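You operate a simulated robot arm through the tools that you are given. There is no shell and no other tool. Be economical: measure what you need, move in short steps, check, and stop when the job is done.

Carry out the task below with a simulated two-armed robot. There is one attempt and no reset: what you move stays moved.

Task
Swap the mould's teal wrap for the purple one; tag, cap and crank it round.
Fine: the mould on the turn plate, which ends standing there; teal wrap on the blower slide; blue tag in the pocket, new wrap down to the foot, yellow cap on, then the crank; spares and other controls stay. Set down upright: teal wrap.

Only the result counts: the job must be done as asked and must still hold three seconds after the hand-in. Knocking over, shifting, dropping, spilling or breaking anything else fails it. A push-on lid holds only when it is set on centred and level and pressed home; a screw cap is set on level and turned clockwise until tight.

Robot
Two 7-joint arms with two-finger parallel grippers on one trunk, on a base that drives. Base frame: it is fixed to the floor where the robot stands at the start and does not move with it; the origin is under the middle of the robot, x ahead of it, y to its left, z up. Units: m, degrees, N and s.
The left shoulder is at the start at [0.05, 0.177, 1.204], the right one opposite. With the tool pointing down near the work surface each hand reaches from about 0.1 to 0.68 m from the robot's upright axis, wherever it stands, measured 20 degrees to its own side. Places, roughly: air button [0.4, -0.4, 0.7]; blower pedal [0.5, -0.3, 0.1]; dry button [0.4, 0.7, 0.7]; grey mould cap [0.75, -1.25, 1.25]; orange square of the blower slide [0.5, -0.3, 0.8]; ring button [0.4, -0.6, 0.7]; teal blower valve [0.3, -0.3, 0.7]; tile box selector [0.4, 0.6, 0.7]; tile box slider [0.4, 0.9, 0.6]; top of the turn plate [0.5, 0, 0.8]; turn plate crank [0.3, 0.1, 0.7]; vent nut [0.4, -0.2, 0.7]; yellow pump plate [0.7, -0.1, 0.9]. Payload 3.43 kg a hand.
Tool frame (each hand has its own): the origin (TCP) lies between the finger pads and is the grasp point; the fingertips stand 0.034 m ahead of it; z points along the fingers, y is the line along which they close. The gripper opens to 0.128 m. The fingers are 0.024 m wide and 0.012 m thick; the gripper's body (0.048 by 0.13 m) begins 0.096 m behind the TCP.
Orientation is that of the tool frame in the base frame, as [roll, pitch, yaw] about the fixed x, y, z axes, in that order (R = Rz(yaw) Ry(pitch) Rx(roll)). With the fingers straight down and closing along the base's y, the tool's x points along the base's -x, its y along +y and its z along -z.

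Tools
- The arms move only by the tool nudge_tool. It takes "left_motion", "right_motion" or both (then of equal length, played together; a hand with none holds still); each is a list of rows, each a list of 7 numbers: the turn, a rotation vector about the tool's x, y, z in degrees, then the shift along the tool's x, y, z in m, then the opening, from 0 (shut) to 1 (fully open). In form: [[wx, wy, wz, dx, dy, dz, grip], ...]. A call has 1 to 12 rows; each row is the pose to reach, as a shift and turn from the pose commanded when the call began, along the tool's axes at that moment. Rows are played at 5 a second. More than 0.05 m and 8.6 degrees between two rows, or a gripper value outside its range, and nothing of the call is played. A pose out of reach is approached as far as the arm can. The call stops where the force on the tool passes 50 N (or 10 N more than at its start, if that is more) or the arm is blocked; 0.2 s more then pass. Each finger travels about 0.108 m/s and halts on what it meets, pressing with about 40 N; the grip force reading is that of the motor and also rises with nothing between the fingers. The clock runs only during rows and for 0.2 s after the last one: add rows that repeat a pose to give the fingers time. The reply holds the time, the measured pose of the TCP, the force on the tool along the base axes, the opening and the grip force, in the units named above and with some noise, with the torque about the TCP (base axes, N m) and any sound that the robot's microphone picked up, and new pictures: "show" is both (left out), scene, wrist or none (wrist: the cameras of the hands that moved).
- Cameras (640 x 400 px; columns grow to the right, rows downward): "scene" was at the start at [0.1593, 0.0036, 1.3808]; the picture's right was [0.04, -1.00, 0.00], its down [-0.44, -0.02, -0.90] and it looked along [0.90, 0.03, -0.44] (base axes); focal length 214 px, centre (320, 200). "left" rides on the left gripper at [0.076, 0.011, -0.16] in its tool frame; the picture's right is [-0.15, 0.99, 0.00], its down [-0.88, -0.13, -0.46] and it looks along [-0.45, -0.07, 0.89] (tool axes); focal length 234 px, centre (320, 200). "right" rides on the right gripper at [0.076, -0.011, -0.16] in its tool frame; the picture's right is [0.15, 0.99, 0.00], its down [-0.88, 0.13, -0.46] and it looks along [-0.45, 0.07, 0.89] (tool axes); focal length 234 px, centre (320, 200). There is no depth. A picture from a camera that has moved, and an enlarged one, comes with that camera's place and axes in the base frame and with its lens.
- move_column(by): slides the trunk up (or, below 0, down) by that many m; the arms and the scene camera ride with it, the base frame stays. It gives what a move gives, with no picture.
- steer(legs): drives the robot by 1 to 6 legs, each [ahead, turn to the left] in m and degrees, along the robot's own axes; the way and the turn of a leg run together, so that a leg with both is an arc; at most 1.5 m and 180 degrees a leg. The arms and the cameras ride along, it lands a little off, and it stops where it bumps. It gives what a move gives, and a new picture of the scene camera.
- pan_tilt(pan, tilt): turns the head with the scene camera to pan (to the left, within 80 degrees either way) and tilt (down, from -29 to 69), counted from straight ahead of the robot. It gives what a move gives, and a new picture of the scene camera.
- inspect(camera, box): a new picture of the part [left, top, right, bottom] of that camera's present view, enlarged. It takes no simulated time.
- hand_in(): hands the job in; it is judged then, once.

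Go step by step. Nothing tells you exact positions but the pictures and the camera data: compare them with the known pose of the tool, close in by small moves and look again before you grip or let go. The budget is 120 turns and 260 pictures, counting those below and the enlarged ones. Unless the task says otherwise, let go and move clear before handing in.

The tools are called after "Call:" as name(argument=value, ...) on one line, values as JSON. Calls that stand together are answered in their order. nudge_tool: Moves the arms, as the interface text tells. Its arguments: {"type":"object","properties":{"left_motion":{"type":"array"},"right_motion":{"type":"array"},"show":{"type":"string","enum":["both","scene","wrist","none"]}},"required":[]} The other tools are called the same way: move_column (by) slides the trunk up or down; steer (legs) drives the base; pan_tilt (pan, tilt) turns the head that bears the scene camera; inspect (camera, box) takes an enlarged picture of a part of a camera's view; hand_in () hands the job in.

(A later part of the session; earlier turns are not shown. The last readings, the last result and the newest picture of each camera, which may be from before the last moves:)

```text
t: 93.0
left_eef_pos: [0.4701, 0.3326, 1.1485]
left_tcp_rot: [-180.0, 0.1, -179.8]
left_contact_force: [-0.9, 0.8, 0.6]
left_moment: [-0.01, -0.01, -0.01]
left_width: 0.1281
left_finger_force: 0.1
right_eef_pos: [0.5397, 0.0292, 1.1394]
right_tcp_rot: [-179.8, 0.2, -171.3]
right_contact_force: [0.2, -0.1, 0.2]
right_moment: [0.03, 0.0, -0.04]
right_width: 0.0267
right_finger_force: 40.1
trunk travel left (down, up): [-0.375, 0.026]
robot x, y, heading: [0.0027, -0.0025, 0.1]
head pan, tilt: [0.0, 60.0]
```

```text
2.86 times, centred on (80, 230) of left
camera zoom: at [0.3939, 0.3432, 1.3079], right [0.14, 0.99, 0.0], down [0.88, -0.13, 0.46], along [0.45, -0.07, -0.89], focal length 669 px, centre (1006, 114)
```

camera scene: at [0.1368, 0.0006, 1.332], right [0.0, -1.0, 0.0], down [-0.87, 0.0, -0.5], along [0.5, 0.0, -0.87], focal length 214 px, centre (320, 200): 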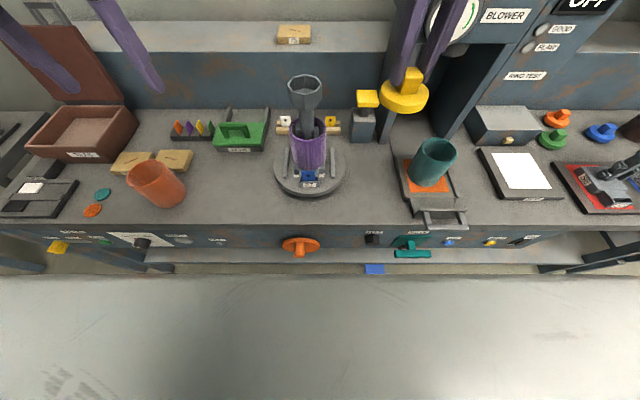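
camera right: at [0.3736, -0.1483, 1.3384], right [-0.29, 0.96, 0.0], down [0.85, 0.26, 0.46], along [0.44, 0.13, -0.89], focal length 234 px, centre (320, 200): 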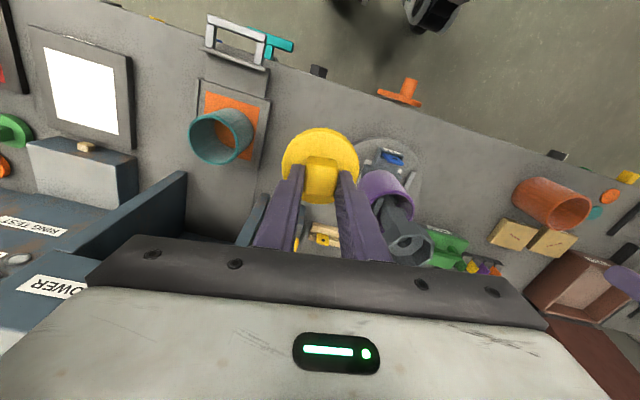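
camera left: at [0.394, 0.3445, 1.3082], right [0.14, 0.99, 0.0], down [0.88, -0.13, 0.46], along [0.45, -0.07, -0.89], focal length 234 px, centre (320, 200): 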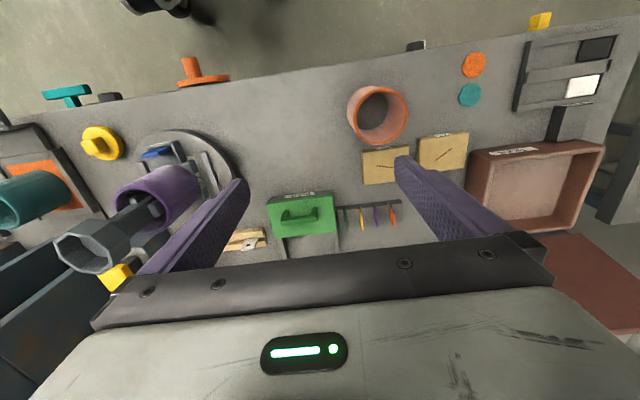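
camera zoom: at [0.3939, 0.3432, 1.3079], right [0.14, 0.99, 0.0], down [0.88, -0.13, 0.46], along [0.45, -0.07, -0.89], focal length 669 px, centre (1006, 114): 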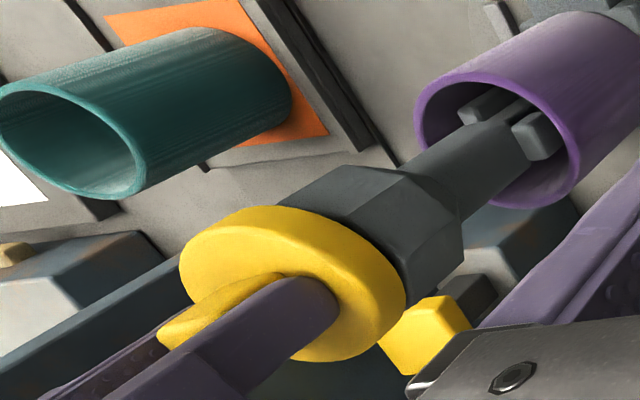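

Not latched: the cap lifted freely; it had been sitting on the rim, ~2–3 mm too near the robot. Shift +3 mm x and press again.

Call:
nudge_tool(right_motion=[[0, 0, 0, -0.003, -0.0005, 0, 0.1], [0, 0, 0, -0.003, -0.0005, 0.003, 0.1], [0, 0, 0, -0.003, -0.0005, 0.005, 0.1], [0, 0, 0, -0.003, -0.0005, 0.007, 0.1], [0, 0, 0, -0.003, -0.0005, 0.009, 0.1], [0, 0, 0, -0.003, -0.0005, 0.011, 0.1]], show="none")

Call:
inspect(camera="scene", box=[270, 30, 350, 110])

```text
t: 94.4
left_eef_pos: [0.4676, 0.3328, 1.1492]
left_tcp_rot: [-179.9, 0.2, -179.9]
left_contact_force: [-0.6, -0.4, -0.7]
left_moment: [-0.05, -0.01, -0.01]
left_width: 0.128
left_finger_force: 0.0
right_eef_pos: [0.5408, 0.0293, 1.1335]
right_tcp_rot: [-180.0, 0.7, -171.5]
right_contact_force: [5.8, 1.0, 33.7]
right_moment: [-0.03, 0.12, 0.01]
right_width: 0.0268
right_finger_force: 39.8
trunk travel left (down, up): [-0.375, 0.026]
robot x, y, heading: [0.0009, 0.0005, 0.0]
head pan, tilt: [0.0, 60.0]
```

```text
5.00 times, centred on (310, 70) of scene
camera zoom: at [0.1344, 0.0008, 1.3329], right [0.0, -1.0, 0.0], down [-0.86, 0.0, -0.5], along [0.5, 0.0, -0.86], focal length 1072 px, centre (370, 850)
```

zoom: 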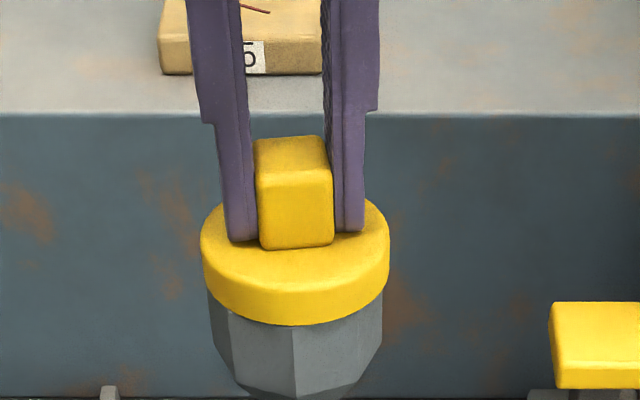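

Now concentric in the scene view. Press further up to the limit.

Call:
nudge_tool(right_motion=[[0, 0, 0, 0, 0, 0.002, 0.1], [0, 0, 0, 0, 0, 0.004, 0.1], [0, 0, 0, 0, 0, 0.006, 0.1], [0, 0, 0, 0, 0, 0.008, 0.1]], show="none")

Call:
inspect(camera="scene", box=[270, 30, 350, 110])

Call:
inspect(camera="left", box=[0, 160, 160, 300])

```text
t: 95.0
left_eef_pos: [0.4694, 0.3323, 1.1497]
left_tcp_rot: [-179.8, 0.1, -179.8]
left_contact_force: [-0.5, -0.1, -0.6]
left_moment: [-0.01, 0.03, 0.02]
left_width: 0.1281
left_finger_force: 0.0
right_eef_pos: [0.5424, 0.0299, 1.1351]
right_tcp_rot: [179.7, 1.0, -171.4]
right_contact_force: [-2.8, -1.4, 17.2]
right_moment: [-0.25, 0.54, 0.05]
right_width: 0.0266
right_finger_force: 40.2
trunk travel left (down, up): [-0.375, 0.026]
robot x, y, heading: [0.0037, -0.0005, 0.1]
head pan, tilt: [0.0, 60.0]
stopped in row 2 (right hand): the force on the tool passed its limit at 51 N (the readings are from after the stop); the commanded pose is now the measured one
```

```text
5.00 times, centred on (310, 70) of scene
camera zoom: at [0.1355, 0.0004, 1.3316], right [0.0, -1.0, 0.0], down [-0.87, 0.0, -0.5], along [0.5, 0.0, -0.87], focal length 1072 px, centre (370, 850)
```

zoom: 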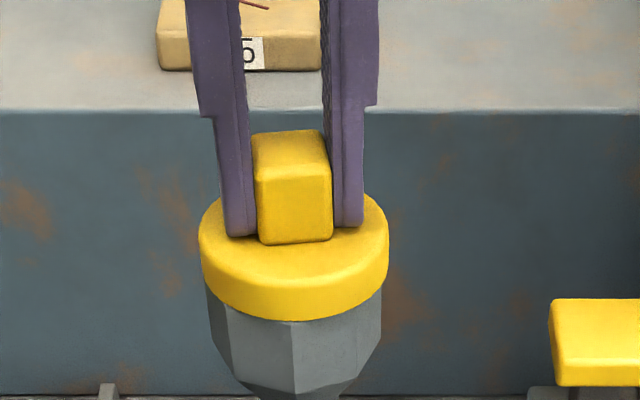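

```text
2.86 times, centred on (80, 230) of left
camera zoom: at [0.393, 0.3431, 1.308], right [0.14, 0.99, 0.0], down [0.88, -0.13, 0.46], along [0.45, -0.07, -0.89], focal length 669 px, centre (1006, 114)
```

zoom: 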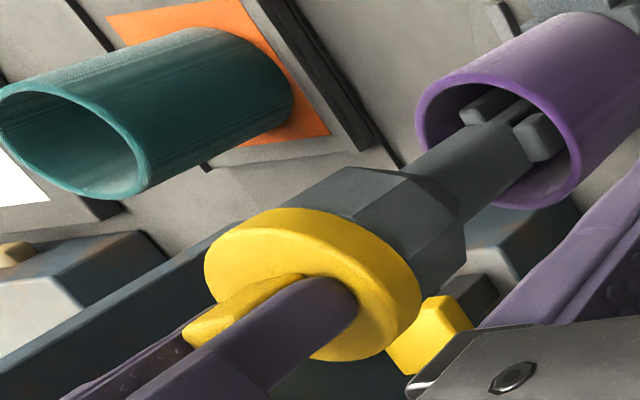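

It isn't seating by pressure. I lift the cap a little and bring the left camera to a side view to see the cap's underside and the alignment.

Call:
nudge_tool(right_motion=[[0, 0, 0, 0, 0, -0.004, 0.1], [0, 0, 0, 0, 0, -0.01, 0.1], [0, 0, 0, 0, 0, -0.02, 0.1], [0, 0, 0, 0, 0, -0.03, 0.1], [0, 0, 0, 0, 0, -0.04, 0.1], [0, 0, 0, 0, 0, -0.04, 0.1], [0, 0, 0, 0, 0, -0.04, 0.1], [0, 0, 0, 0, 0, -0.04, 0.1], [0, 0, 0, 0, 0, -0.04, 0.1], [0, 0, 0, 0, 0, -0.04, 0.1], [0, 0, 0, 0, 0, -0.04, 0.1]], left_motion=[[8, 0, 0, 0.01, 0.003, 0.007, 1], [16, 0, 0, 0.018, 0.006, 0.014, 1], [24, 0, 0, 0.027, 0.009, 0.022, 1], [32, 0, 0, 0.035, 0.012, 0.03, 1], [40, 0, 0, 0.044, 0.015, 0.038, 1], [48, 0, 0, 0.053, 0.018, 0.046, 1], [56, 0, 0, 0.062, 0.021, 0.054, 1], [64, 0, 0, 0.071, 0.024, 0.062, 1], [72, 0, 0, 0.08, 0.027, 0.07, 1], [80, 0, 0, 0.09, 0.03, 0.08, 1], [88, 0, 0, 0.09, 0.03, 0.08, 1]], show="wrist")

```text
t: 97.4
left_eef_pos: [0.3815, 0.3621, 1.069]
left_tcp_rot: [-91.8, 0.1, -179.8]
left_contact_force: [-1.0, 0.5, -0.8]
left_moment: [0.0, -0.04, 0.02]
left_width: 0.1281
left_finger_force: 0.0
right_eef_pos: [0.543, 0.03, 1.1726]
right_tcp_rot: [180.0, 0.8, -171.4]
right_contact_force: [-0.4, 0.0, -0.6]
right_moment: [0.03, 0.04, 0.0]
right_width: 0.0267
right_finger_force: 39.6
trunk travel left (down, up): [-0.375, 0.026]
robot x, y, heading: [0.0019, -0.0001, 0.1]
head pan, tilt: [0.0, 60.0]
camera right: at [0.4677, 0.0078, 1.332], right [-0.29, 0.96, 0.0], down [0.85, 0.26, 0.47], along [0.45, 0.14, -0.88], focal length 234 px, centre (320, 200)
camera left: at [0.3043, 0.5216, 1.0622], right [0.15, 0.03, -0.99], down [0.88, 0.45, 0.15], along [0.45, -0.89, 0.04], focal length 234 px, centre (320, 200)
```

right: 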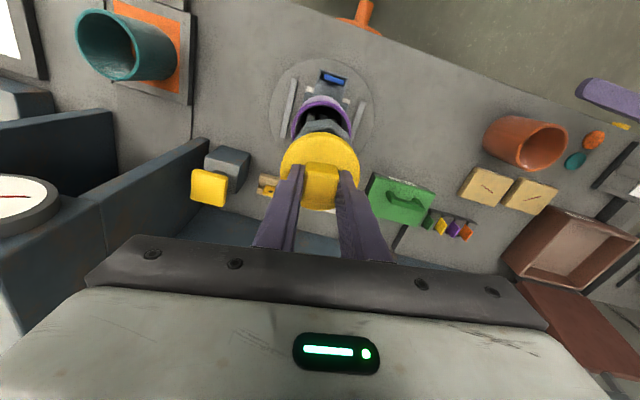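
left: 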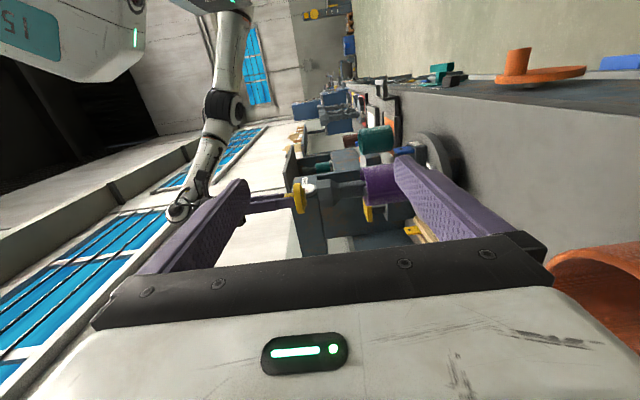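

Great side view. Zooming on the cap and head.

Call:
inspect(camera="left", box=[270, 150, 400, 240])

Call:
inspect(camera="left", box=[285, 165, 345, 215])

```text
4.44 times, centred on (335, 195) of left
camera zoom: at [0.3043, 0.5216, 1.0622], right [0.15, 0.03, -0.99], down [0.88, 0.45, 0.15], along [0.45, -0.89, 0.04], focal length 1041 px, centre (253, 222)
```

zoom: 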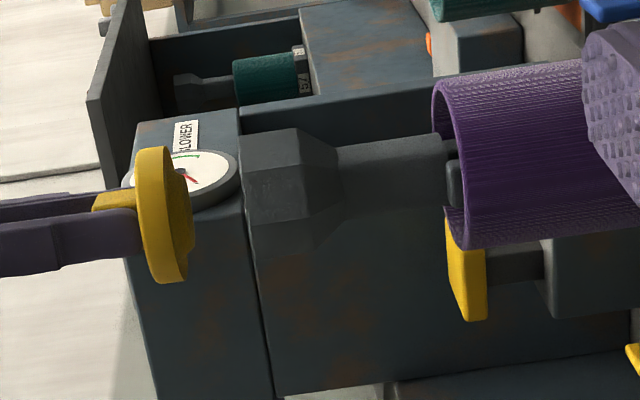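

```text
8.00 times, centred on (315, 190) of left
camera zoom: at [0.3043, 0.5216, 1.0622], right [0.15, 0.03, -0.99], down [0.88, 0.45, 0.15], along [0.45, -0.89, 0.04], focal length 1873 px, centre (360, 280)
```

zoom: 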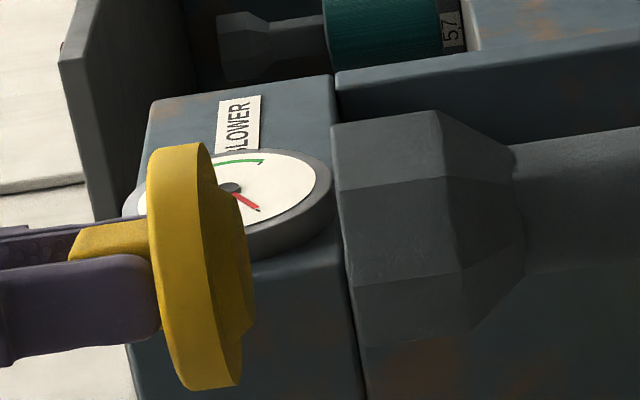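

The cap has a plug beneath (~Ø0.047) that goes into the cup, and the tool has tilted ~0.8°. I level the tool, lower again and view from the side.

Call:
nudge_tool(right_motion=[[0, 0.8, 0, 0.001, 0, 0.005, 0.1], [0, 0.8, 0, 0.001, 0, 0.012, 0.1], [0, 0.8, 0, 0.001, 0, 0.02, 0.1], [0, 0.8, 0, 0.001, 0, 0.025, 0.1], [0, 0.8, 0, 0.001, 0, 0.028, 0.1], [0, 0.8, 0, 0.001, 0, 0.028, 0.1]], show="none")

Call:
inspect(camera="left", box=[285, 165, 345, 215])

Call:
inspect(camera="scene", box=[270, 30, 350, 110])

```text
t: 98.8
left_eef_pos: [0.3815, 0.3624, 1.0675]
left_tcp_rot: [-91.9, 0.0, -179.8]
left_contact_force: [0.5, -0.2, 0.3]
left_moment: [0.01, 0.0, 0.04]
left_width: 0.1279
left_finger_force: 0.0
right_eef_pos: [0.5436, 0.0306, 1.1438]
right_tcp_rot: [179.8, 0.0, -171.6]
right_contact_force: [0.5, 0.0, -0.9]
right_moment: [0.01, 0.01, 0.02]
right_width: 0.0267
right_finger_force: 39.6
trunk travel left (down, up): [-0.375, 0.026]
robot x, y, heading: [-0.0005, 0.0035, 0.2]
head pan, tilt: [0.0, 60.0]
```

```text
8.00 times, centred on (315, 190) of left
camera zoom: at [0.3045, 0.5213, 1.0626], right [0.15, 0.03, -0.99], down [0.88, 0.45, 0.15], along [0.45, -0.89, 0.04], focal length 1873 px, centre (360, 280)
```

zoom: 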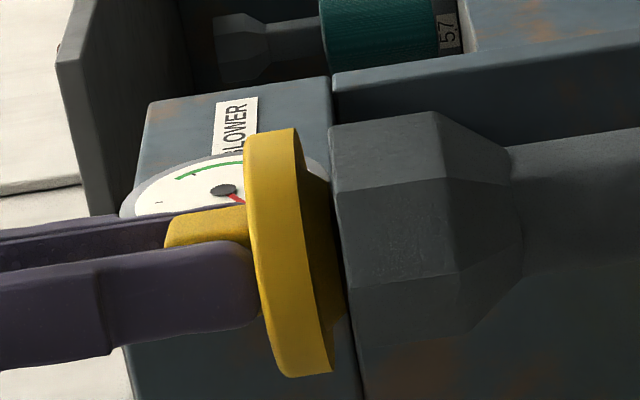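

```text
5.00 times, centred on (310, 70) of scene
camera zoom: at [0.1368, 0.0007, 1.332], right [0.0, -1.0, 0.0], down [-0.87, 0.0, -0.5], along [0.5, 0.0, -0.87], focal length 1072 px, centre (370, 850)
```

zoom: 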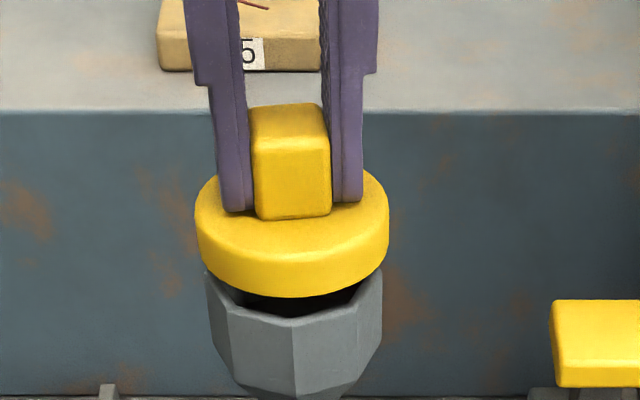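

Levelled; the cap is now ~2–3 mm too far in x. Shift back and lower to seat, watching from the side.

Call:
nudge_tool(right_motion=[[0, 0, 0, 0.0025, 0.0005, 0.002, 0.1], [0, 0, 0, 0.0025, 0.0005, 0.004, 0.1], [0, 0, 0, 0.0025, 0.0005, 0.006, 0.1], [0, 0, 0, 0.0025, 0.0005, 0.008, 0.1], [0, 0, 0, 0.0025, 0.0005, 0.01, 0.1], [0, 0, 0, 0.0025, 0.0005, 0.012, 0.1], [0, 0, 0, 0.0025, 0.0005, 0.012, 0.1]], show="none")

Call:
inspect(camera="left", box=[285, 165, 345, 215])

```text
t: 100.4
left_eef_pos: [0.3782, 0.3607, 1.0692]
left_tcp_rot: [-92.0, 0.0, -179.8]
left_contact_force: [0.1, 0.2, -0.4]
left_moment: [-0.01, 0.01, 0.0]
left_width: 0.1282
left_finger_force: 0.1
right_eef_pos: [0.5402, 0.0305, 1.1354]
right_tcp_rot: [179.9, 0.3, -171.6]
right_contact_force: [2.0, -0.2, 18.8]
right_moment: [-0.03, -0.62, 0.03]
right_width: 0.0266
right_finger_force: 40.5
trunk travel left (down, up): [-0.375, 0.026]
robot x, y, heading: [0.0032, 0.0015, 0.3]
head pan, tilt: [0.0, 60.0]
```

```text
8.00 times, centred on (315, 190) of left
camera zoom: at [0.3033, 0.5212, 1.0634], right [0.15, 0.03, -0.99], down [0.88, 0.45, 0.15], along [0.45, -0.89, 0.04], focal length 1873 px, centre (360, 280)
```

zoom: 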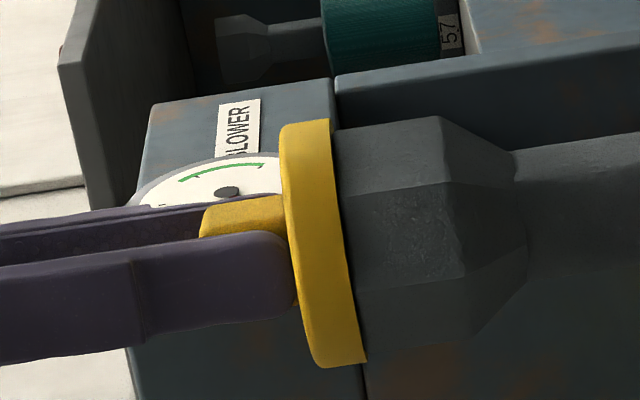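

The plug is in and the disc is flush with the rim. Press home now.

Call:
nudge_tool(right_motion=[[0, 0, 0, 0.0005, 0, 0.002, 0.1], [0, 0, 0, 0.0005, 0, 0.004, 0.1], [0, 0, 0, 0.0005, 0, 0.006, 0.1], [0, 0, 0, 0.0005, 0, 0.008, 0.1]], show="none")

Call:
inspect(camera="left", box=[285, 165, 345, 215])

```text
t: 101.2
left_eef_pos: [0.3791, 0.3617, 1.069]
left_tcp_rot: [-91.9, 0.1, -179.8]
left_contact_force: [-0.4, 0.0, 0.3]
left_moment: [0.02, 0.04, 0.0]
left_width: 0.1281
left_finger_force: 0.0
right_eef_pos: [0.5401, 0.0282, 1.1345]
right_tcp_rot: [179.7, 0.8, -171.7]
right_contact_force: [-4.5, -2.0, 14.9]
right_moment: [-0.3, 0.58, 0.04]
right_width: 0.0267
right_finger_force: 40.0
trunk travel left (down, up): [-0.375, 0.026]
robot x, y, heading: [0.0078, 0.0002, 0.2]
head pan, tilt: [0.0, 60.0]
stopped in row 3 (right hand): the force on the tool passed its limit at 52 N (the readings are from after the stop); the commanded pose is now the measured one
```

```text
8.00 times, centred on (315, 190) of left
camera zoom: at [0.3037, 0.5211, 1.0625], right [0.15, 0.03, -0.99], down [0.88, 0.45, 0.15], along [0.45, -0.89, 0.04], focal length 1873 px, centre (360, 280)
```

zoom: 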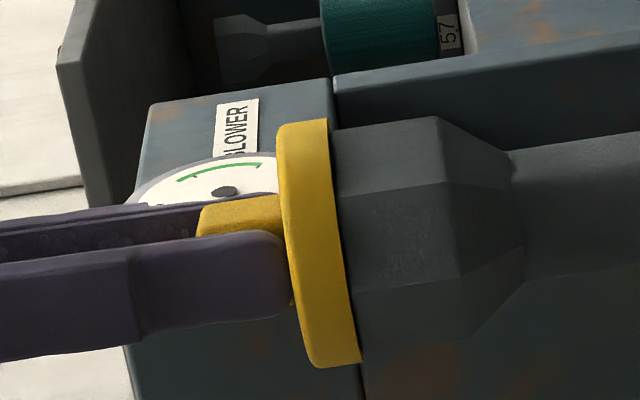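

Call:
nudge_tool(right_motion=[[0, 0.6, 0, 0, 0, -0.001, 0.1], [0, 0.6, 0, 0, 0, -0.003, 0.1], [0, 0.6, 0, 0, 0, -0.005, 0.1], [0, 0.6, 0, 0, 0, -0.005, 0.1]], show="none")

Call:
inspect(camera="left", box=[285, 165, 345, 215])

```text
t: 102.2
left_eef_pos: [0.3795, 0.3624, 1.0684]
left_tcp_rot: [-91.9, 0.0, -179.8]
left_contact_force: [-0.4, -0.2, -0.4]
left_moment: [-0.03, -0.02, 0.0]
left_width: 0.1278
left_finger_force: 0.1
right_eef_pos: [0.5414, 0.0303, 1.1368]
right_tcp_rot: [179.8, -0.1, -171.6]
right_contact_force: [-0.1, -0.6, -0.8]
right_moment: [-0.02, -0.01, -0.01]
right_width: 0.0265
right_finger_force: 40.5
trunk travel left (down, up): [-0.375, 0.026]
robot x, y, heading: [0.0028, 0.0005, 0.1]
head pan, tilt: [0.0, 60.0]
```

```text
8.00 times, centred on (315, 190) of left
camera zoom: at [0.3046, 0.5213, 1.0625], right [0.15, 0.03, -0.99], down [0.88, 0.45, 0.15], along [0.45, -0.89, 0.04], focal length 1873 px, centre (360, 280)
```

zoom: 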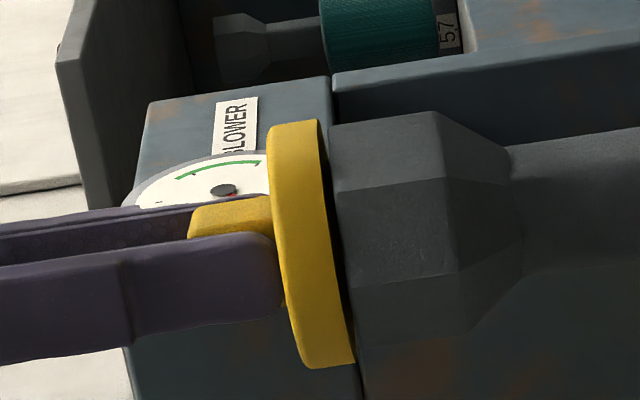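

Still free, so it may be a screw cap: press lightly and turn clockwise (seen from above) 40°, watching the torque.

Call:
nudge_tool(right_motion=[[0, 0, 0, 0, 0, 0.003, 0.1], [0, 0, 0, 0, 0, 0.004, 0.1], [0, 0, 8, 0, 0, 0.004, 0.1], [0, 0, 16, 0, 0, 0.004, 0.1], [0, 0, 24, 0, 0, 0.004, 0.1], [0, 0, 32, 0, 0, 0.004, 0.1], [0, 0, 40, 0, 0, 0.004, 0.1], [0, 0, 40, 0, 0, 0.004, 0.1]], show="scene")

Call:
inspect(camera="left", box=[285, 165, 345, 215])

Call:
inspect(camera="scene", box=[260, 40, 360, 210])

```text
t: 104.0
left_eef_pos: [0.3801, 0.3611, 1.0701]
left_tcp_rot: [-91.9, 0.1, -179.8]
left_contact_force: [0.3, -0.5, -0.4]
left_moment: [-0.03, 0.0, 0.0]
left_width: 0.1281
left_finger_force: 0.1
right_eef_pos: [0.5407, 0.0294, 1.1351]
right_tcp_rot: [179.7, 0.0, 148.2]
right_contact_force: [5.5, 0.9, 19.5]
right_moment: [-0.38, -0.53, 0.04]
right_width: 0.027
right_finger_force: 39.6
trunk travel left (down, up): [-0.375, 0.026]
robot x, y, heading: [0.0041, -0.0001, 0.3]
head pan, tilt: [0.0, 60.0]
camera scene: at [0.1356, 0.0007, 1.3323], right [0.0, -1.0, 0.0], down [-0.87, 0.0, -0.5], along [0.5, 0.0, -0.87], focal length 214 px, centre (320, 200)
```

scene: 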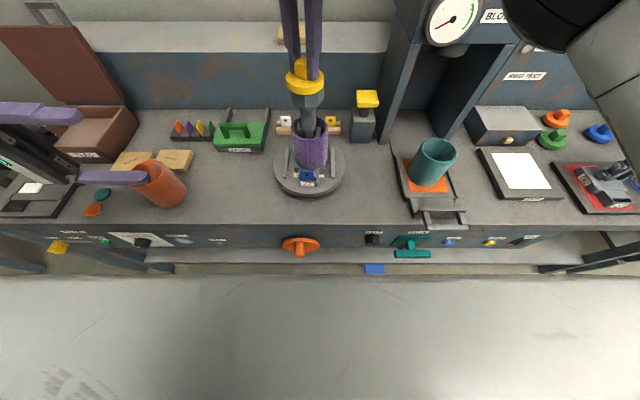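

```text
8.00 times, centred on (315, 190) of left
camera zoom: at [0.3037, 0.5213, 1.063], right [0.15, 0.03, -0.99], down [0.88, 0.45, 0.15], along [0.45, -0.89, 0.04], focal length 1873 px, centre (360, 280)
```

zoom: 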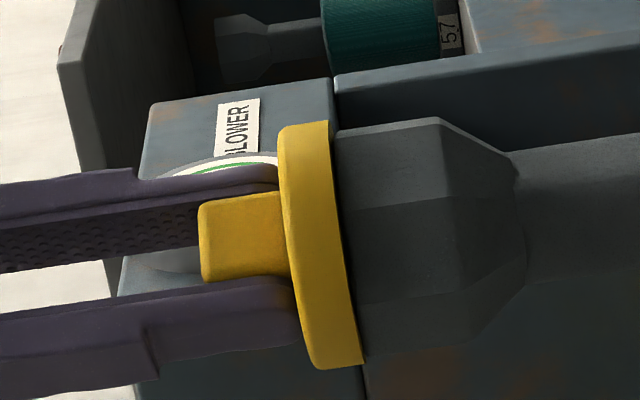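

```text
2.35 times, centred on (310, 125) of scene
camera zoom: at [0.1356, 0.0007, 1.3323], right [0.0, -1.0, 0.0], down [-0.87, 0.0, -0.5], along [0.5, 0.0, -0.87], focal length 505 px, centre (344, 376)
```

zoom: 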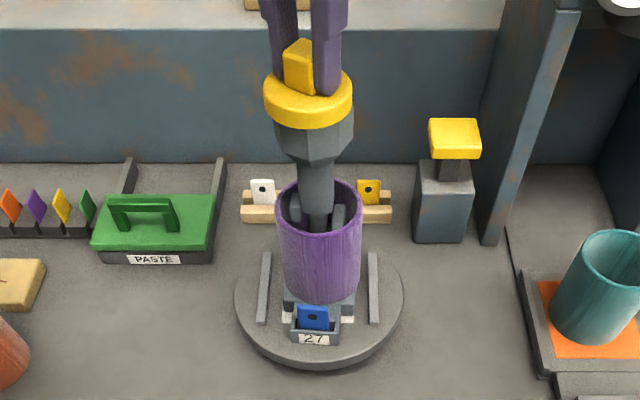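

Call:
inspect(camera="scene", box=[270, 30, 350, 110])

Call:
inspect(camera="scene", box=[265, 130, 355, 200])

```text
5.00 times, centred on (310, 70) of scene
camera zoom: at [0.1356, 0.0007, 1.3323], right [0.0, -1.0, 0.0], down [-0.87, 0.0, -0.5], along [0.5, 0.0, -0.87], focal length 1072 px, centre (370, 850)
```

zoom: 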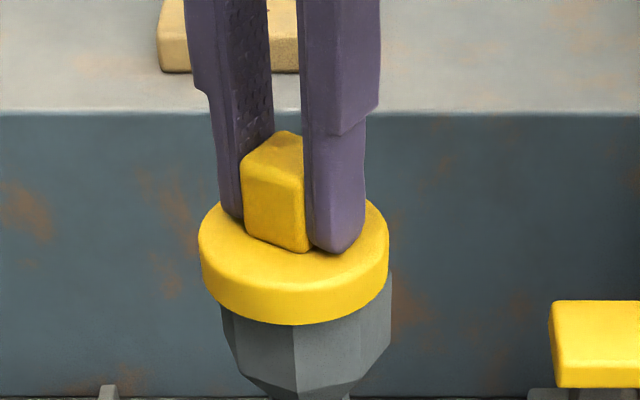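

```text
5.71 times, centred on (310, 165) of scene
camera zoom: at [0.1356, 0.0007, 1.3323], right [0.0, -1.0, 0.0], down [-0.87, 0.0, -0.5], along [0.5, 0.0, -0.87], focal length 1226 px, centre (377, 400)
```

zoom: 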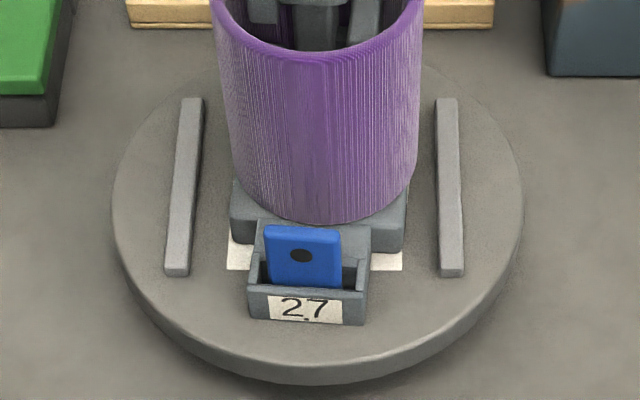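

The turn didn't thread anything but twisted the mould a few degrees on the plate. I turn back the same amount with the same light pressure and look.

Call:
nudge_tool(right_motion=[[0, 0, -8, 0, 0, 0, 0.1], [0, 0, -16, 0, 0, 0, 0.1], [0, 0, -24, 0, 0, 0, 0.1], [0, 0, -32, 0, 0, 0, 0.1], [0, 0, -40, 0, 0, 0, 0.1], [0, 0, -40, 0, 0, 0, 0.1]], show="none")

Call:
inspect(camera="scene", box=[270, 30, 350, 110])

Call:
inspect(camera="scene", box=[265, 130, 355, 200])

Call:
inspect(camera="left", box=[270, 150, 430, 250])

```text
t: 105.4
left_eef_pos: [0.3788, 0.3615, 1.0696]
left_tcp_rot: [-91.8, 0.3, -179.9]
left_contact_force: [1.0, -1.1, 0.6]
left_moment: [-0.01, -0.02, -0.01]
left_width: 0.128
left_finger_force: 0.0
right_eef_pos: [0.5402, 0.0298, 1.1342]
right_tcp_rot: [179.8, 0.2, -171.4]
right_contact_force: [-3.8, 1.7, 20.5]
right_moment: [-0.07, -0.18, 0.04]
right_width: 0.0268
right_finger_force: 40.2
trunk travel left (down, up): [-0.375, 0.026]
robot x, y, heading: [0.0011, -0.0003, 0.3]
head pan, tilt: [0.0, 60.0]
```

```text
5.00 times, centred on (310, 70) of scene
camera zoom: at [0.1345, 0.0008, 1.3324], right [0.0, -1.0, 0.0], down [-0.86, 0.0, -0.5], along [0.5, 0.0, -0.86], focal length 1072 px, centre (370, 850)
```

zoom: 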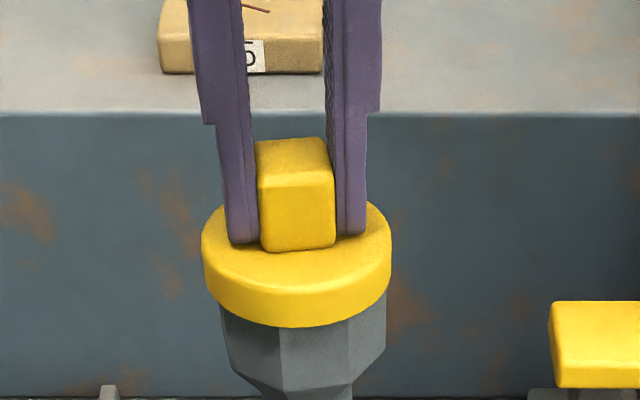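

```text
5.71 times, centred on (310, 165) of scene
camera zoom: at [0.1345, 0.0008, 1.3324], right [0.0, -1.0, 0.0], down [-0.86, 0.0, -0.5], along [0.5, 0.0, -0.86], focal length 1226 px, centre (377, 400)
```

zoom: 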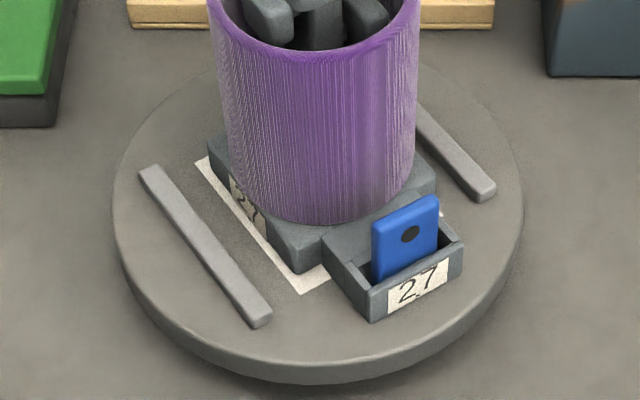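

```text
4.00 times, centred on (350, 200) of left
camera zoom: at [0.3028, 0.5214, 1.0632], right [0.15, 0.03, -0.99], down [0.88, 0.45, 0.15], along [0.45, -0.89, 0.04], focal length 937 px, centre (200, 200)
```

zoom: 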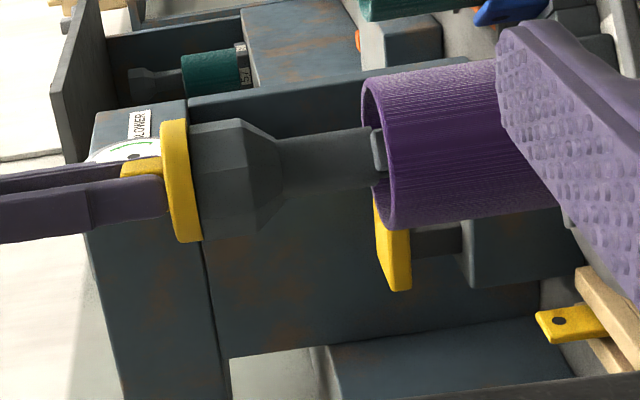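

Turning back rotated the whole turn plate ~35° with the cap (it turns freely that way, and has a stop the other way). So the cap did couple or just drag by friction — lift test to find out.

Call:
nudge_tool(right_motion=[[0, 0, 0, 0, 0, -0.003, 0.1], [0, 0, 0, 0, 0, -0.006, 0.1], [0, 0, 0, 0, 0, -0.008, 0.1], [0, 0, 0, 0, 0, -0.008, 0.1]], show="none")

Call:
inspect(camera="left", box=[285, 165, 345, 215])

```text
t: 106.4
left_eef_pos: [0.3804, 0.361, 1.0689]
left_tcp_rot: [-91.9, 0.1, -179.8]
left_contact_force: [-0.3, 0.0, -0.1]
left_moment: [0.04, -0.01, -0.02]
left_width: 0.1281
left_finger_force: 0.0
right_eef_pos: [0.5417, 0.0301, 1.1415]
right_tcp_rot: [179.7, 0.1, -171.7]
right_contact_force: [-0.3, -0.1, -0.9]
right_moment: [-0.01, -0.01, -0.01]
right_width: 0.0267
right_finger_force: 40.2
trunk travel left (down, up): [-0.375, 0.026]
robot x, y, heading: [0.0029, -0.0019, 0.1]
head pan, tilt: [0.0, 60.0]
```

```text
8.00 times, centred on (315, 190) of left
camera zoom: at [0.3047, 0.5213, 1.0625], right [0.15, 0.03, -0.99], down [0.88, 0.45, 0.15], along [0.45, -0.89, 0.04], focal length 1873 px, centre (360, 280)
```

zoom: 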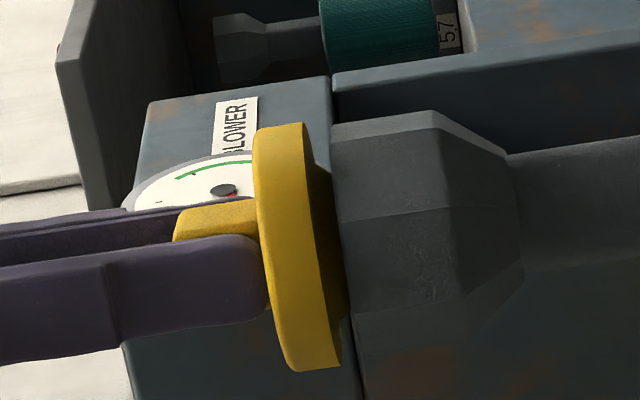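

Free. I use the same friction to bring the plate back (33° clockwise), then release the cap so it can settle level.

Call:
nudge_tool(right_motion=[[0, 0, 0, 0, 0, 0.004, 0.1], [0, 0, 0, 0, 0, 0.007, 0.1], [0, 0, 8, 0, 0, 0.007, 0.1], [0, 0, 16, 0, 0, 0.007, 0.1], [0, 0, 24, 0, 0, 0.007, 0.1], [0, 0, 31, 0, 0, 0.007, 0.1], [0, 0, 31, 0, 0, 0.007, 0.1]], show="none")

Call:
inspect(camera="scene", box=[265, 130, 355, 200])

```text
t: 108.0
left_eef_pos: [0.3806, 0.3619, 1.069]
left_tcp_rot: [-91.9, 0.1, -179.8]
left_contact_force: [-0.6, 0.0, 0.8]
left_moment: [0.0, -0.02, 0.01]
left_width: 0.128
left_finger_force: 0.0
right_eef_pos: [0.5424, 0.03, 1.1348]
right_tcp_rot: [179.8, 0.0, 157.2]
right_contact_force: [0.7, -0.4, -0.2]
right_moment: [-0.03, -0.02, 0.0]
right_width: 0.0266
right_finger_force: 40.0
trunk travel left (down, up): [-0.375, 0.026]
robot x, y, heading: [0.0032, -0.0011, 0.0]
head pan, tilt: [0.0, 60.0]
```

```text
5.71 times, centred on (310, 165) of scene
camera zoom: at [0.1369, 0.0007, 1.332], right [0.0, -1.0, 0.0], down [-0.87, 0.0, -0.5], along [0.5, 0.0, -0.87], focal length 1226 px, centre (377, 400)
```

zoom: 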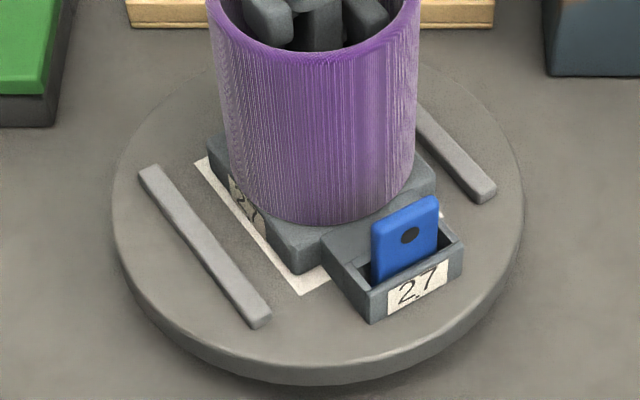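

No contact that time, so the plate stayed. I lower the last millimetres, release the cap and back up to press it with closed fingers.

Call:
nudge_tool(right_motion=[[0, 0, 0, 0.001, 0, 0.001, 0.1], [0, 0, 0, 0.001, 0, 0.002, 0.1], [0, 0, 0, 0.001, 0, 0.002, 0.3], [0, 0, 0, 0.001, 0, 0.002, 0.5], [0, 0, 0, 0.001, 0, -0.01, 0.5], [0, 0, 0, 0.001, 0, -0.03, 0.5], [0, 0, 0, 0.001, 0, -0.05, 0.5], [0, 0, 0, 0.001, 0, -0.06, 0.2], [0, 0, 0, 0.001, 0, -0.06, 0], [0, 0, 0, 0.001, 0, -0.06, 0]], show="none")

Call:
inspect(camera="left", box=[275, 165, 345, 215])

Call:
inspect(camera="scene", box=[265, 30, 355, 110])

```text
t: 110.2
left_eef_pos: [0.3808, 0.3613, 1.0682]
left_tcp_rot: [-92.0, 0.1, -179.9]
left_contact_force: [-0.4, -0.6, -0.3]
left_moment: [-0.02, -0.01, 0.03]
left_width: 0.1281
left_finger_force: 0.1
right_eef_pos: [0.5393, 0.0301, 1.1943]
right_tcp_rot: [179.8, 0.0, 157.5]
right_contact_force: [-0.4, -0.1, 1.5]
right_moment: [0.05, -0.01, 0.02]
right_width: 0.0001
right_finger_force: 32.8
trunk travel left (down, up): [-0.375, 0.026]
robot x, y, heading: [0.0025, 0.0025, 0.3]
head pan, tilt: [0.0, 60.0]
```

```text
8.00 times, centred on (310, 190) of left
camera zoom: at [0.3046, 0.5213, 1.0626], right [0.15, 0.03, -0.99], down [0.88, 0.45, 0.15], along [0.45, -0.89, 0.04], focal length 1873 px, centre (400, 280)
```

zoom: 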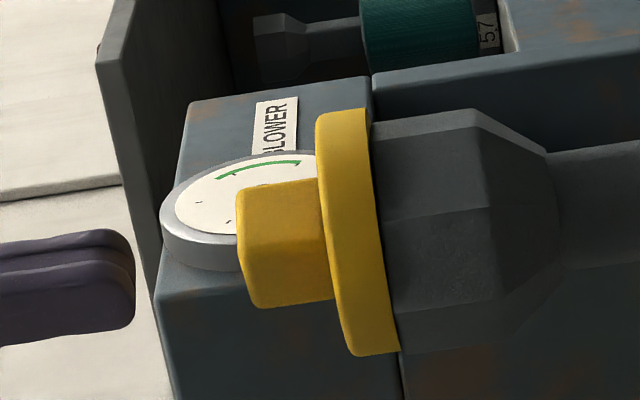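

```text
5.00 times, centred on (310, 70) of scene
camera zoom: at [0.1369, 0.0007, 1.332], right [0.0, -1.0, 0.0], down [-0.87, 0.0, -0.5], along [0.5, 0.0, -0.87], focal length 1072 px, centre (370, 850)
```

zoom: 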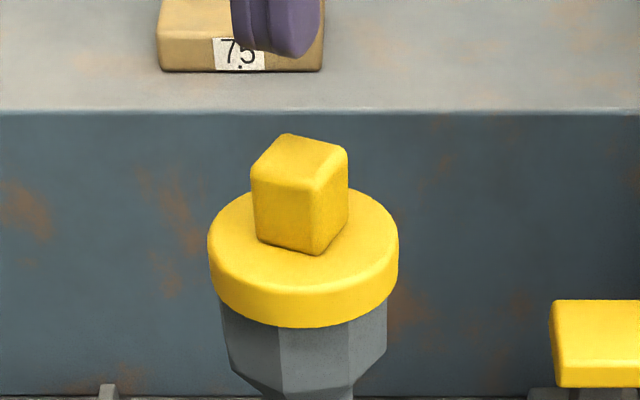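

Now the cap sits flush, level and concentric. Press straight down on its block with closed fingers.

Call:
nudge_tool(right_motion=[[0, 0, 0, 0.0007, -0.0035, 0.012, 0], [0, 0, 0, 0.0007, -0.0035, 0.024, 0], [0, 0, 0, 0.0007, -0.0035, 0.03, 0], [0, 0, 0, 0.0007, -0.0035, 0.033, 0], [0, 0, 0, 0.0007, -0.0035, 0.036, 0], [0, 0, 0, 0.0007, -0.0035, 0.039, 0], [0, 0, 0, 0.0007, -0.0035, 0.042, 0], [0, 0, 0, 0.0007, -0.0035, 0.045, 0], [0, 0, 0, 0.0007, -0.0035, 0.048, 0]], show="none")

Call:
inspect(camera="left", box=[275, 165, 345, 215])

Call:
inspect(camera="scene", box=[265, 30, 355, 110])

```text
t: 111.8
left_eef_pos: [0.38, 0.3616, 1.0683]
left_tcp_rot: [-91.8, 0.1, -179.8]
left_contact_force: [0.4, 0.7, -1.3]
left_moment: [-0.02, -0.01, -0.02]
left_width: 0.1278
left_finger_force: 0.0
right_eef_pos: [0.5405, 0.0273, 1.161]
right_tcp_rot: [179.0, 0.7, 157.1]
right_contact_force: [-2.3, -2.3, 14.5]
right_moment: [0.0, 0.24, 0.03]
right_width: 0.0
right_finger_force: 33.0
trunk travel left (down, up): [-0.375, 0.026]
robot x, y, heading: [0.0049, 0.0019, -0.4]
head pan, tilt: [0.0, 60.0]
stopped in row 8 (right hand): the force on the tool passed its limit at 52 N (the readings are from after the stop); the commanded pose is now the measured one
```

```text
8.00 times, centred on (310, 190) of left
camera zoom: at [0.3041, 0.521, 1.0625], right [0.15, 0.03, -0.99], down [0.88, 0.45, 0.15], along [0.45, -0.89, 0.04], focal length 1873 px, centre (400, 280)
```

zoom: 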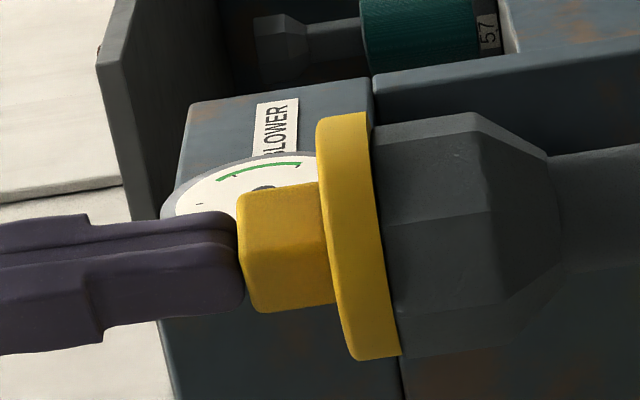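

```text
5.00 times, centred on (310, 70) of scene
camera zoom: at [0.1361, 0.0003, 1.3317], right [0.0, -1.0, 0.0], down [-0.87, 0.0, -0.5], along [0.5, 0.0, -0.87], focal length 1072 px, centre (370, 850)
```

zoom: 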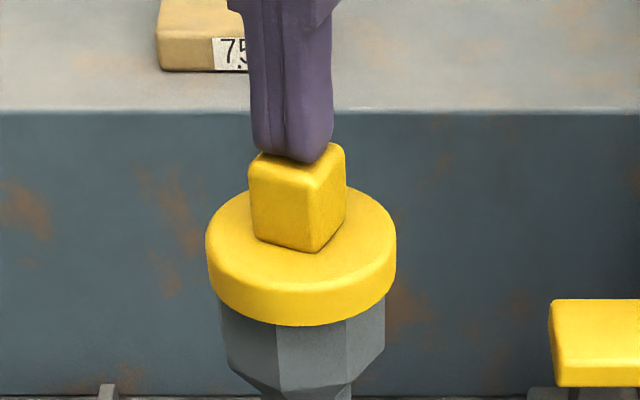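

Pressed centrally with 52 N. Now test by regripping the block and lifting 3 mm.

Call:
nudge_tool(right_motion=[[0.5, 0.5, 0, 0, 0, -0.012, 0], [0.8, 0.6, 0, 0, 0, -0.015, 0.3], [0.8, 0.6, 0, 0.001, 0.001, -0.015, 0.5], [0.8, 0.6, 0, 0.001, 0.002, 0.005, 0.5], [0.8, 0.6, 0, 0.001, 0.002, 0.018, 0.5], [0.8, 0.6, 0, 0.001, 0.002, 0.018, 0.2], [0.8, 0.6, 0, 0.001, 0.002, 0.018, 0.1], [0.8, 0.6, 0, 0.001, 0.002, 0.018, 0.1], [0.8, 0.6, 0, 0.001, 0.002, 0.014, 0.1], [0.8, 0.6, 0, 0.001, 0.002, 0.014, 0.1]], show="none")

Call:
inspect(camera="left", box=[275, 165, 345, 215])

```text
t: 114.0
left_eef_pos: [0.3822, 0.3614, 1.0685]
left_tcp_rot: [-91.9, 0.1, -179.9]
left_contact_force: [0.4, 0.2, -0.2]
left_moment: [0.0, 0.01, 0.02]
left_width: 0.1282
left_finger_force: 0.1
right_eef_pos: [0.5399, 0.0301, 1.1454]
right_tcp_rot: [179.9, -0.2, 157.2]
right_contact_force: [-0.3, -0.2, -0.9]
right_moment: [-0.01, 0.0, 0.02]
right_width: 0.0268
right_finger_force: 40.4
trunk travel left (down, up): [-0.375, 0.026]
robot x, y, heading: [0.0025, 0.0005, 0.2]
head pan, tilt: [0.0, 60.0]
```

```text
8.00 times, centred on (310, 190) of left
camera zoom: at [0.3048, 0.5212, 1.0626], right [0.15, 0.03, -0.99], down [0.88, 0.45, 0.15], along [0.45, -0.89, 0.04], focal length 1873 px, centre (400, 280)
```

zoom: 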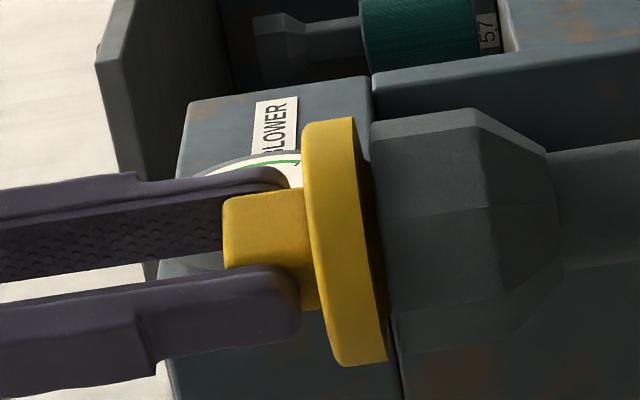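

It lifts freely, so pressing alone doesn't latch it. I test a longer clockwise turn with very light pressure (this also brings the plate back to its stop).

Call:
nudge_tool(right_motion=[[0, 0, 0, 0, 0, 0.003, 0.1], [0, 0, 0, 0, 0, 0.0055, 0.1], [0, 0, 8.5, 0, 0, 0.0055, 0.1], [0, 0, 17, 0, 0, 0.0055, 0.1], [0, 0, 25.5, 0, 0, 0.0055, 0.1], [0, 0, 34, 0, 0, 0.0055, 0.1], [0, 0, 42.5, 0, 0, 0.0055, 0.1], [0, 0, 51, 0, 0, 0.0055, 0.1], [0, 0, 59.5, 0, 0, 0.0055, 0.1], [0, 0, 68, 0, 0, 0.0055, 0.1], [0, 0, 68, 0, 0, 0.0055, 0.1]], show="none")

Call:
inspect(camera="scene", box=[255, 40, 365, 210])

```text
t: 116.5
left_eef_pos: [0.3782, 0.3624, 1.0694]
left_tcp_rot: [-91.9, 0.2, -179.8]
left_contact_force: [0.7, 0.1, 0.7]
left_moment: [-0.01, -0.01, -0.01]
left_width: 0.1279
left_finger_force: 0.0
right_eef_pos: [0.539, 0.0312, 1.1422]
right_tcp_rot: [179.8, 0.0, 89.2]
right_contact_force: [0.6, 0.8, 24.1]
right_moment: [-0.08, 0.1, 0.03]
right_width: 0.0265
right_finger_force: 40.0
trunk travel left (down, up): [-0.375, 0.026]
robot x, y, heading: [-0.0011, -0.0023, 0.4]
head pan, tilt: [0.0, 60.0]
```

```text
2.35 times, centred on (310, 125) of scene
camera zoom: at [0.1349, 0.0006, 1.3323], right [0.0, -1.0, 0.0], down [-0.86, 0.0, -0.5], along [0.5, 0.0, -0.86], focal length 505 px, centre (344, 376)
```

zoom: 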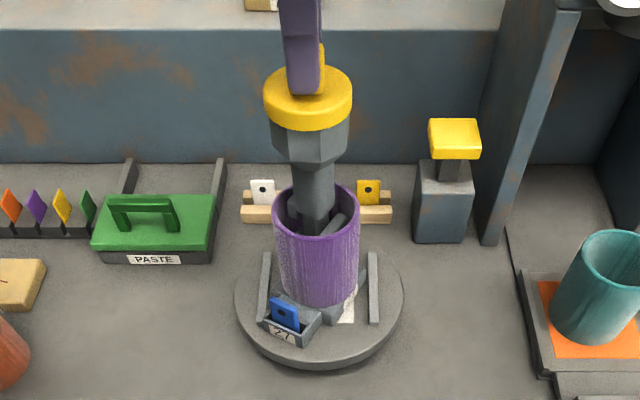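

Now the mould turned with the cap (plate is back at its stop, mould twisted ~30° on it) - no slip this time. Lift test first to see whether the cap has tightened.

Call:
nudge_tool(right_motion=[[0, 0, 0, 0, 0, -0.002, 0.1], [0, 0, 0, 0, 0, -0.004, 0.1], [0, 0, 0, 0, 0, -0.005, 0.1], [0, 0, 0, 0, 0, -0.006, 0.1], [0, 0, 0, 0, 0, -0.006, 0.1]], show="none")

Call:
inspect(camera="left", box=[275, 165, 345, 215])

```text
t: 117.7
left_eef_pos: [0.3804, 0.3619, 1.068]
left_tcp_rot: [-92.0, 0.2, -179.9]
left_contact_force: [-0.3, -0.3, 0.4]
left_moment: [0.01, 0.01, 0.02]
left_width: 0.128
left_finger_force: 0.0
right_eef_pos: [0.5407, 0.0286, 1.145]
right_tcp_rot: [-179.9, 0.0, 89.2]
right_contact_force: [0.3, 0.5, 0.4]
right_moment: [-0.02, -0.02, 0.0]
right_width: 0.0268
right_finger_force: 39.8
trunk travel left (down, up): [-0.375, 0.026]
robot x, y, heading: [0.0033, 0.0006, 0.3]
head pan, tilt: [0.0, 60.0]
```

```text
8.00 times, centred on (310, 190) of left
camera zoom: at [0.3048, 0.5212, 1.0625], right [0.15, 0.03, -0.99], down [0.88, 0.45, 0.15], along [0.45, -0.89, 0.04], focal length 1873 px, centre (400, 280)
```

zoom: 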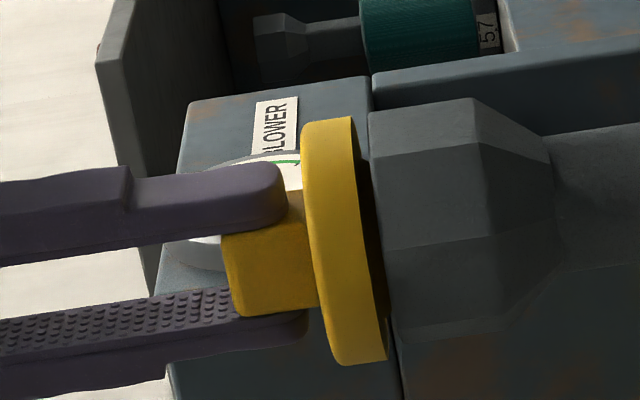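

The cap is simply a loose plug cap. To undo the mould's twist I'll hold the cap up with the right hand and use the left hand to grip the mould head from the side, lift a hair, and turn it back. First, rotate the left wrist so it closes horizontally.

Call:
nudge_tool(right_motion=[[0, 0, 0, 0, 0, -0.005, 0.1], [0, 0, 0, 0, 0, -0.015, 0.1], [0, 0, 0, 0, 0, -0.03, 0.1], [0, 0, 0, 0, 0, -0.045, 0.1], [0, 0, 0, 0, 0, -0.06, 0.1], [0, 0, 0, 0, 0, -0.06, 0.1], [0, 0, 0, 0, 0, -0.06, 0.1], [0, 0, 0, 0, 0, -0.06, 0.1], [0, 0, 0, 0, 0, -0.06, 0.1], [0, 0, 0, 0, 0, -0.06, 0.1], [0, 0, 0, 0, 0, -0.06, 0.1], [0, 0, 0, 0, 0, -0.06, 0.1]], left_motion=[[0, 0, 8, -0.01, 0, 0, 1], [0, 0, 16, -0.02, 0, 0, 1], [0, 0, 24, -0.03, 0, 0, 1], [0, 0, 32, -0.04, 0, 0, 1], [0, 0, 40, -0.05, 0, 0, 1], [0, 0, 48, -0.06, 0, 0, 1], [0, 0, 56, -0.07, 0, 0, 1], [0, 0, 64, -0.08, 0, 0, 1], [0, 0, 72, -0.09, 0, 0, 1], [0, 0, 80, -0.1, 0, 0, 1], [0, 0, 88, -0.1, 0, 0, 1], [0, 0, 90, -0.1, 0, 0, 1]], show="scene")

```text
t: 120.2
left_eef_pos: [0.2722, 0.244, 1.2976]
left_tcp_rot: [-170.8, 88.0, 99.4]
left_contact_force: [-0.4, 0.7, 0.4]
left_moment: [0.04, 0.02, 0.02]
left_width: 0.1279
left_finger_force: 0.1
left hand out of reach, approached as far as the arm can: row 2, 3, 4, 5, 6, 7, 8, 9, 10, 11, 12
right_eef_pos: [0.5424, 0.0312, 1.2062]
right_tcp_rot: [179.9, -0.1, 89.2]
right_contact_force: [0.1, -0.4, -0.6]
right_moment: [-0.01, -0.01, 0.01]
right_width: 0.0267
right_finger_force: 39.9
trunk travel left (down, up): [-0.375, 0.026]
robot x, y, heading: [0.0035, 0.0012, 0.1]
head pan, tilt: [0.0, 60.0]
camera scene: at [0.1374, 0.0004, 1.3319], right [0.0, -1.0, 0.0], down [-0.87, 0.0, -0.5], along [0.5, 0.0, -0.87], focal length 214 px, centre (320, 200)
```

scene: 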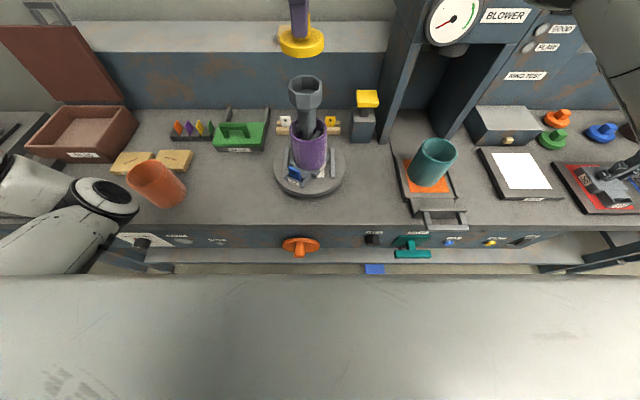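

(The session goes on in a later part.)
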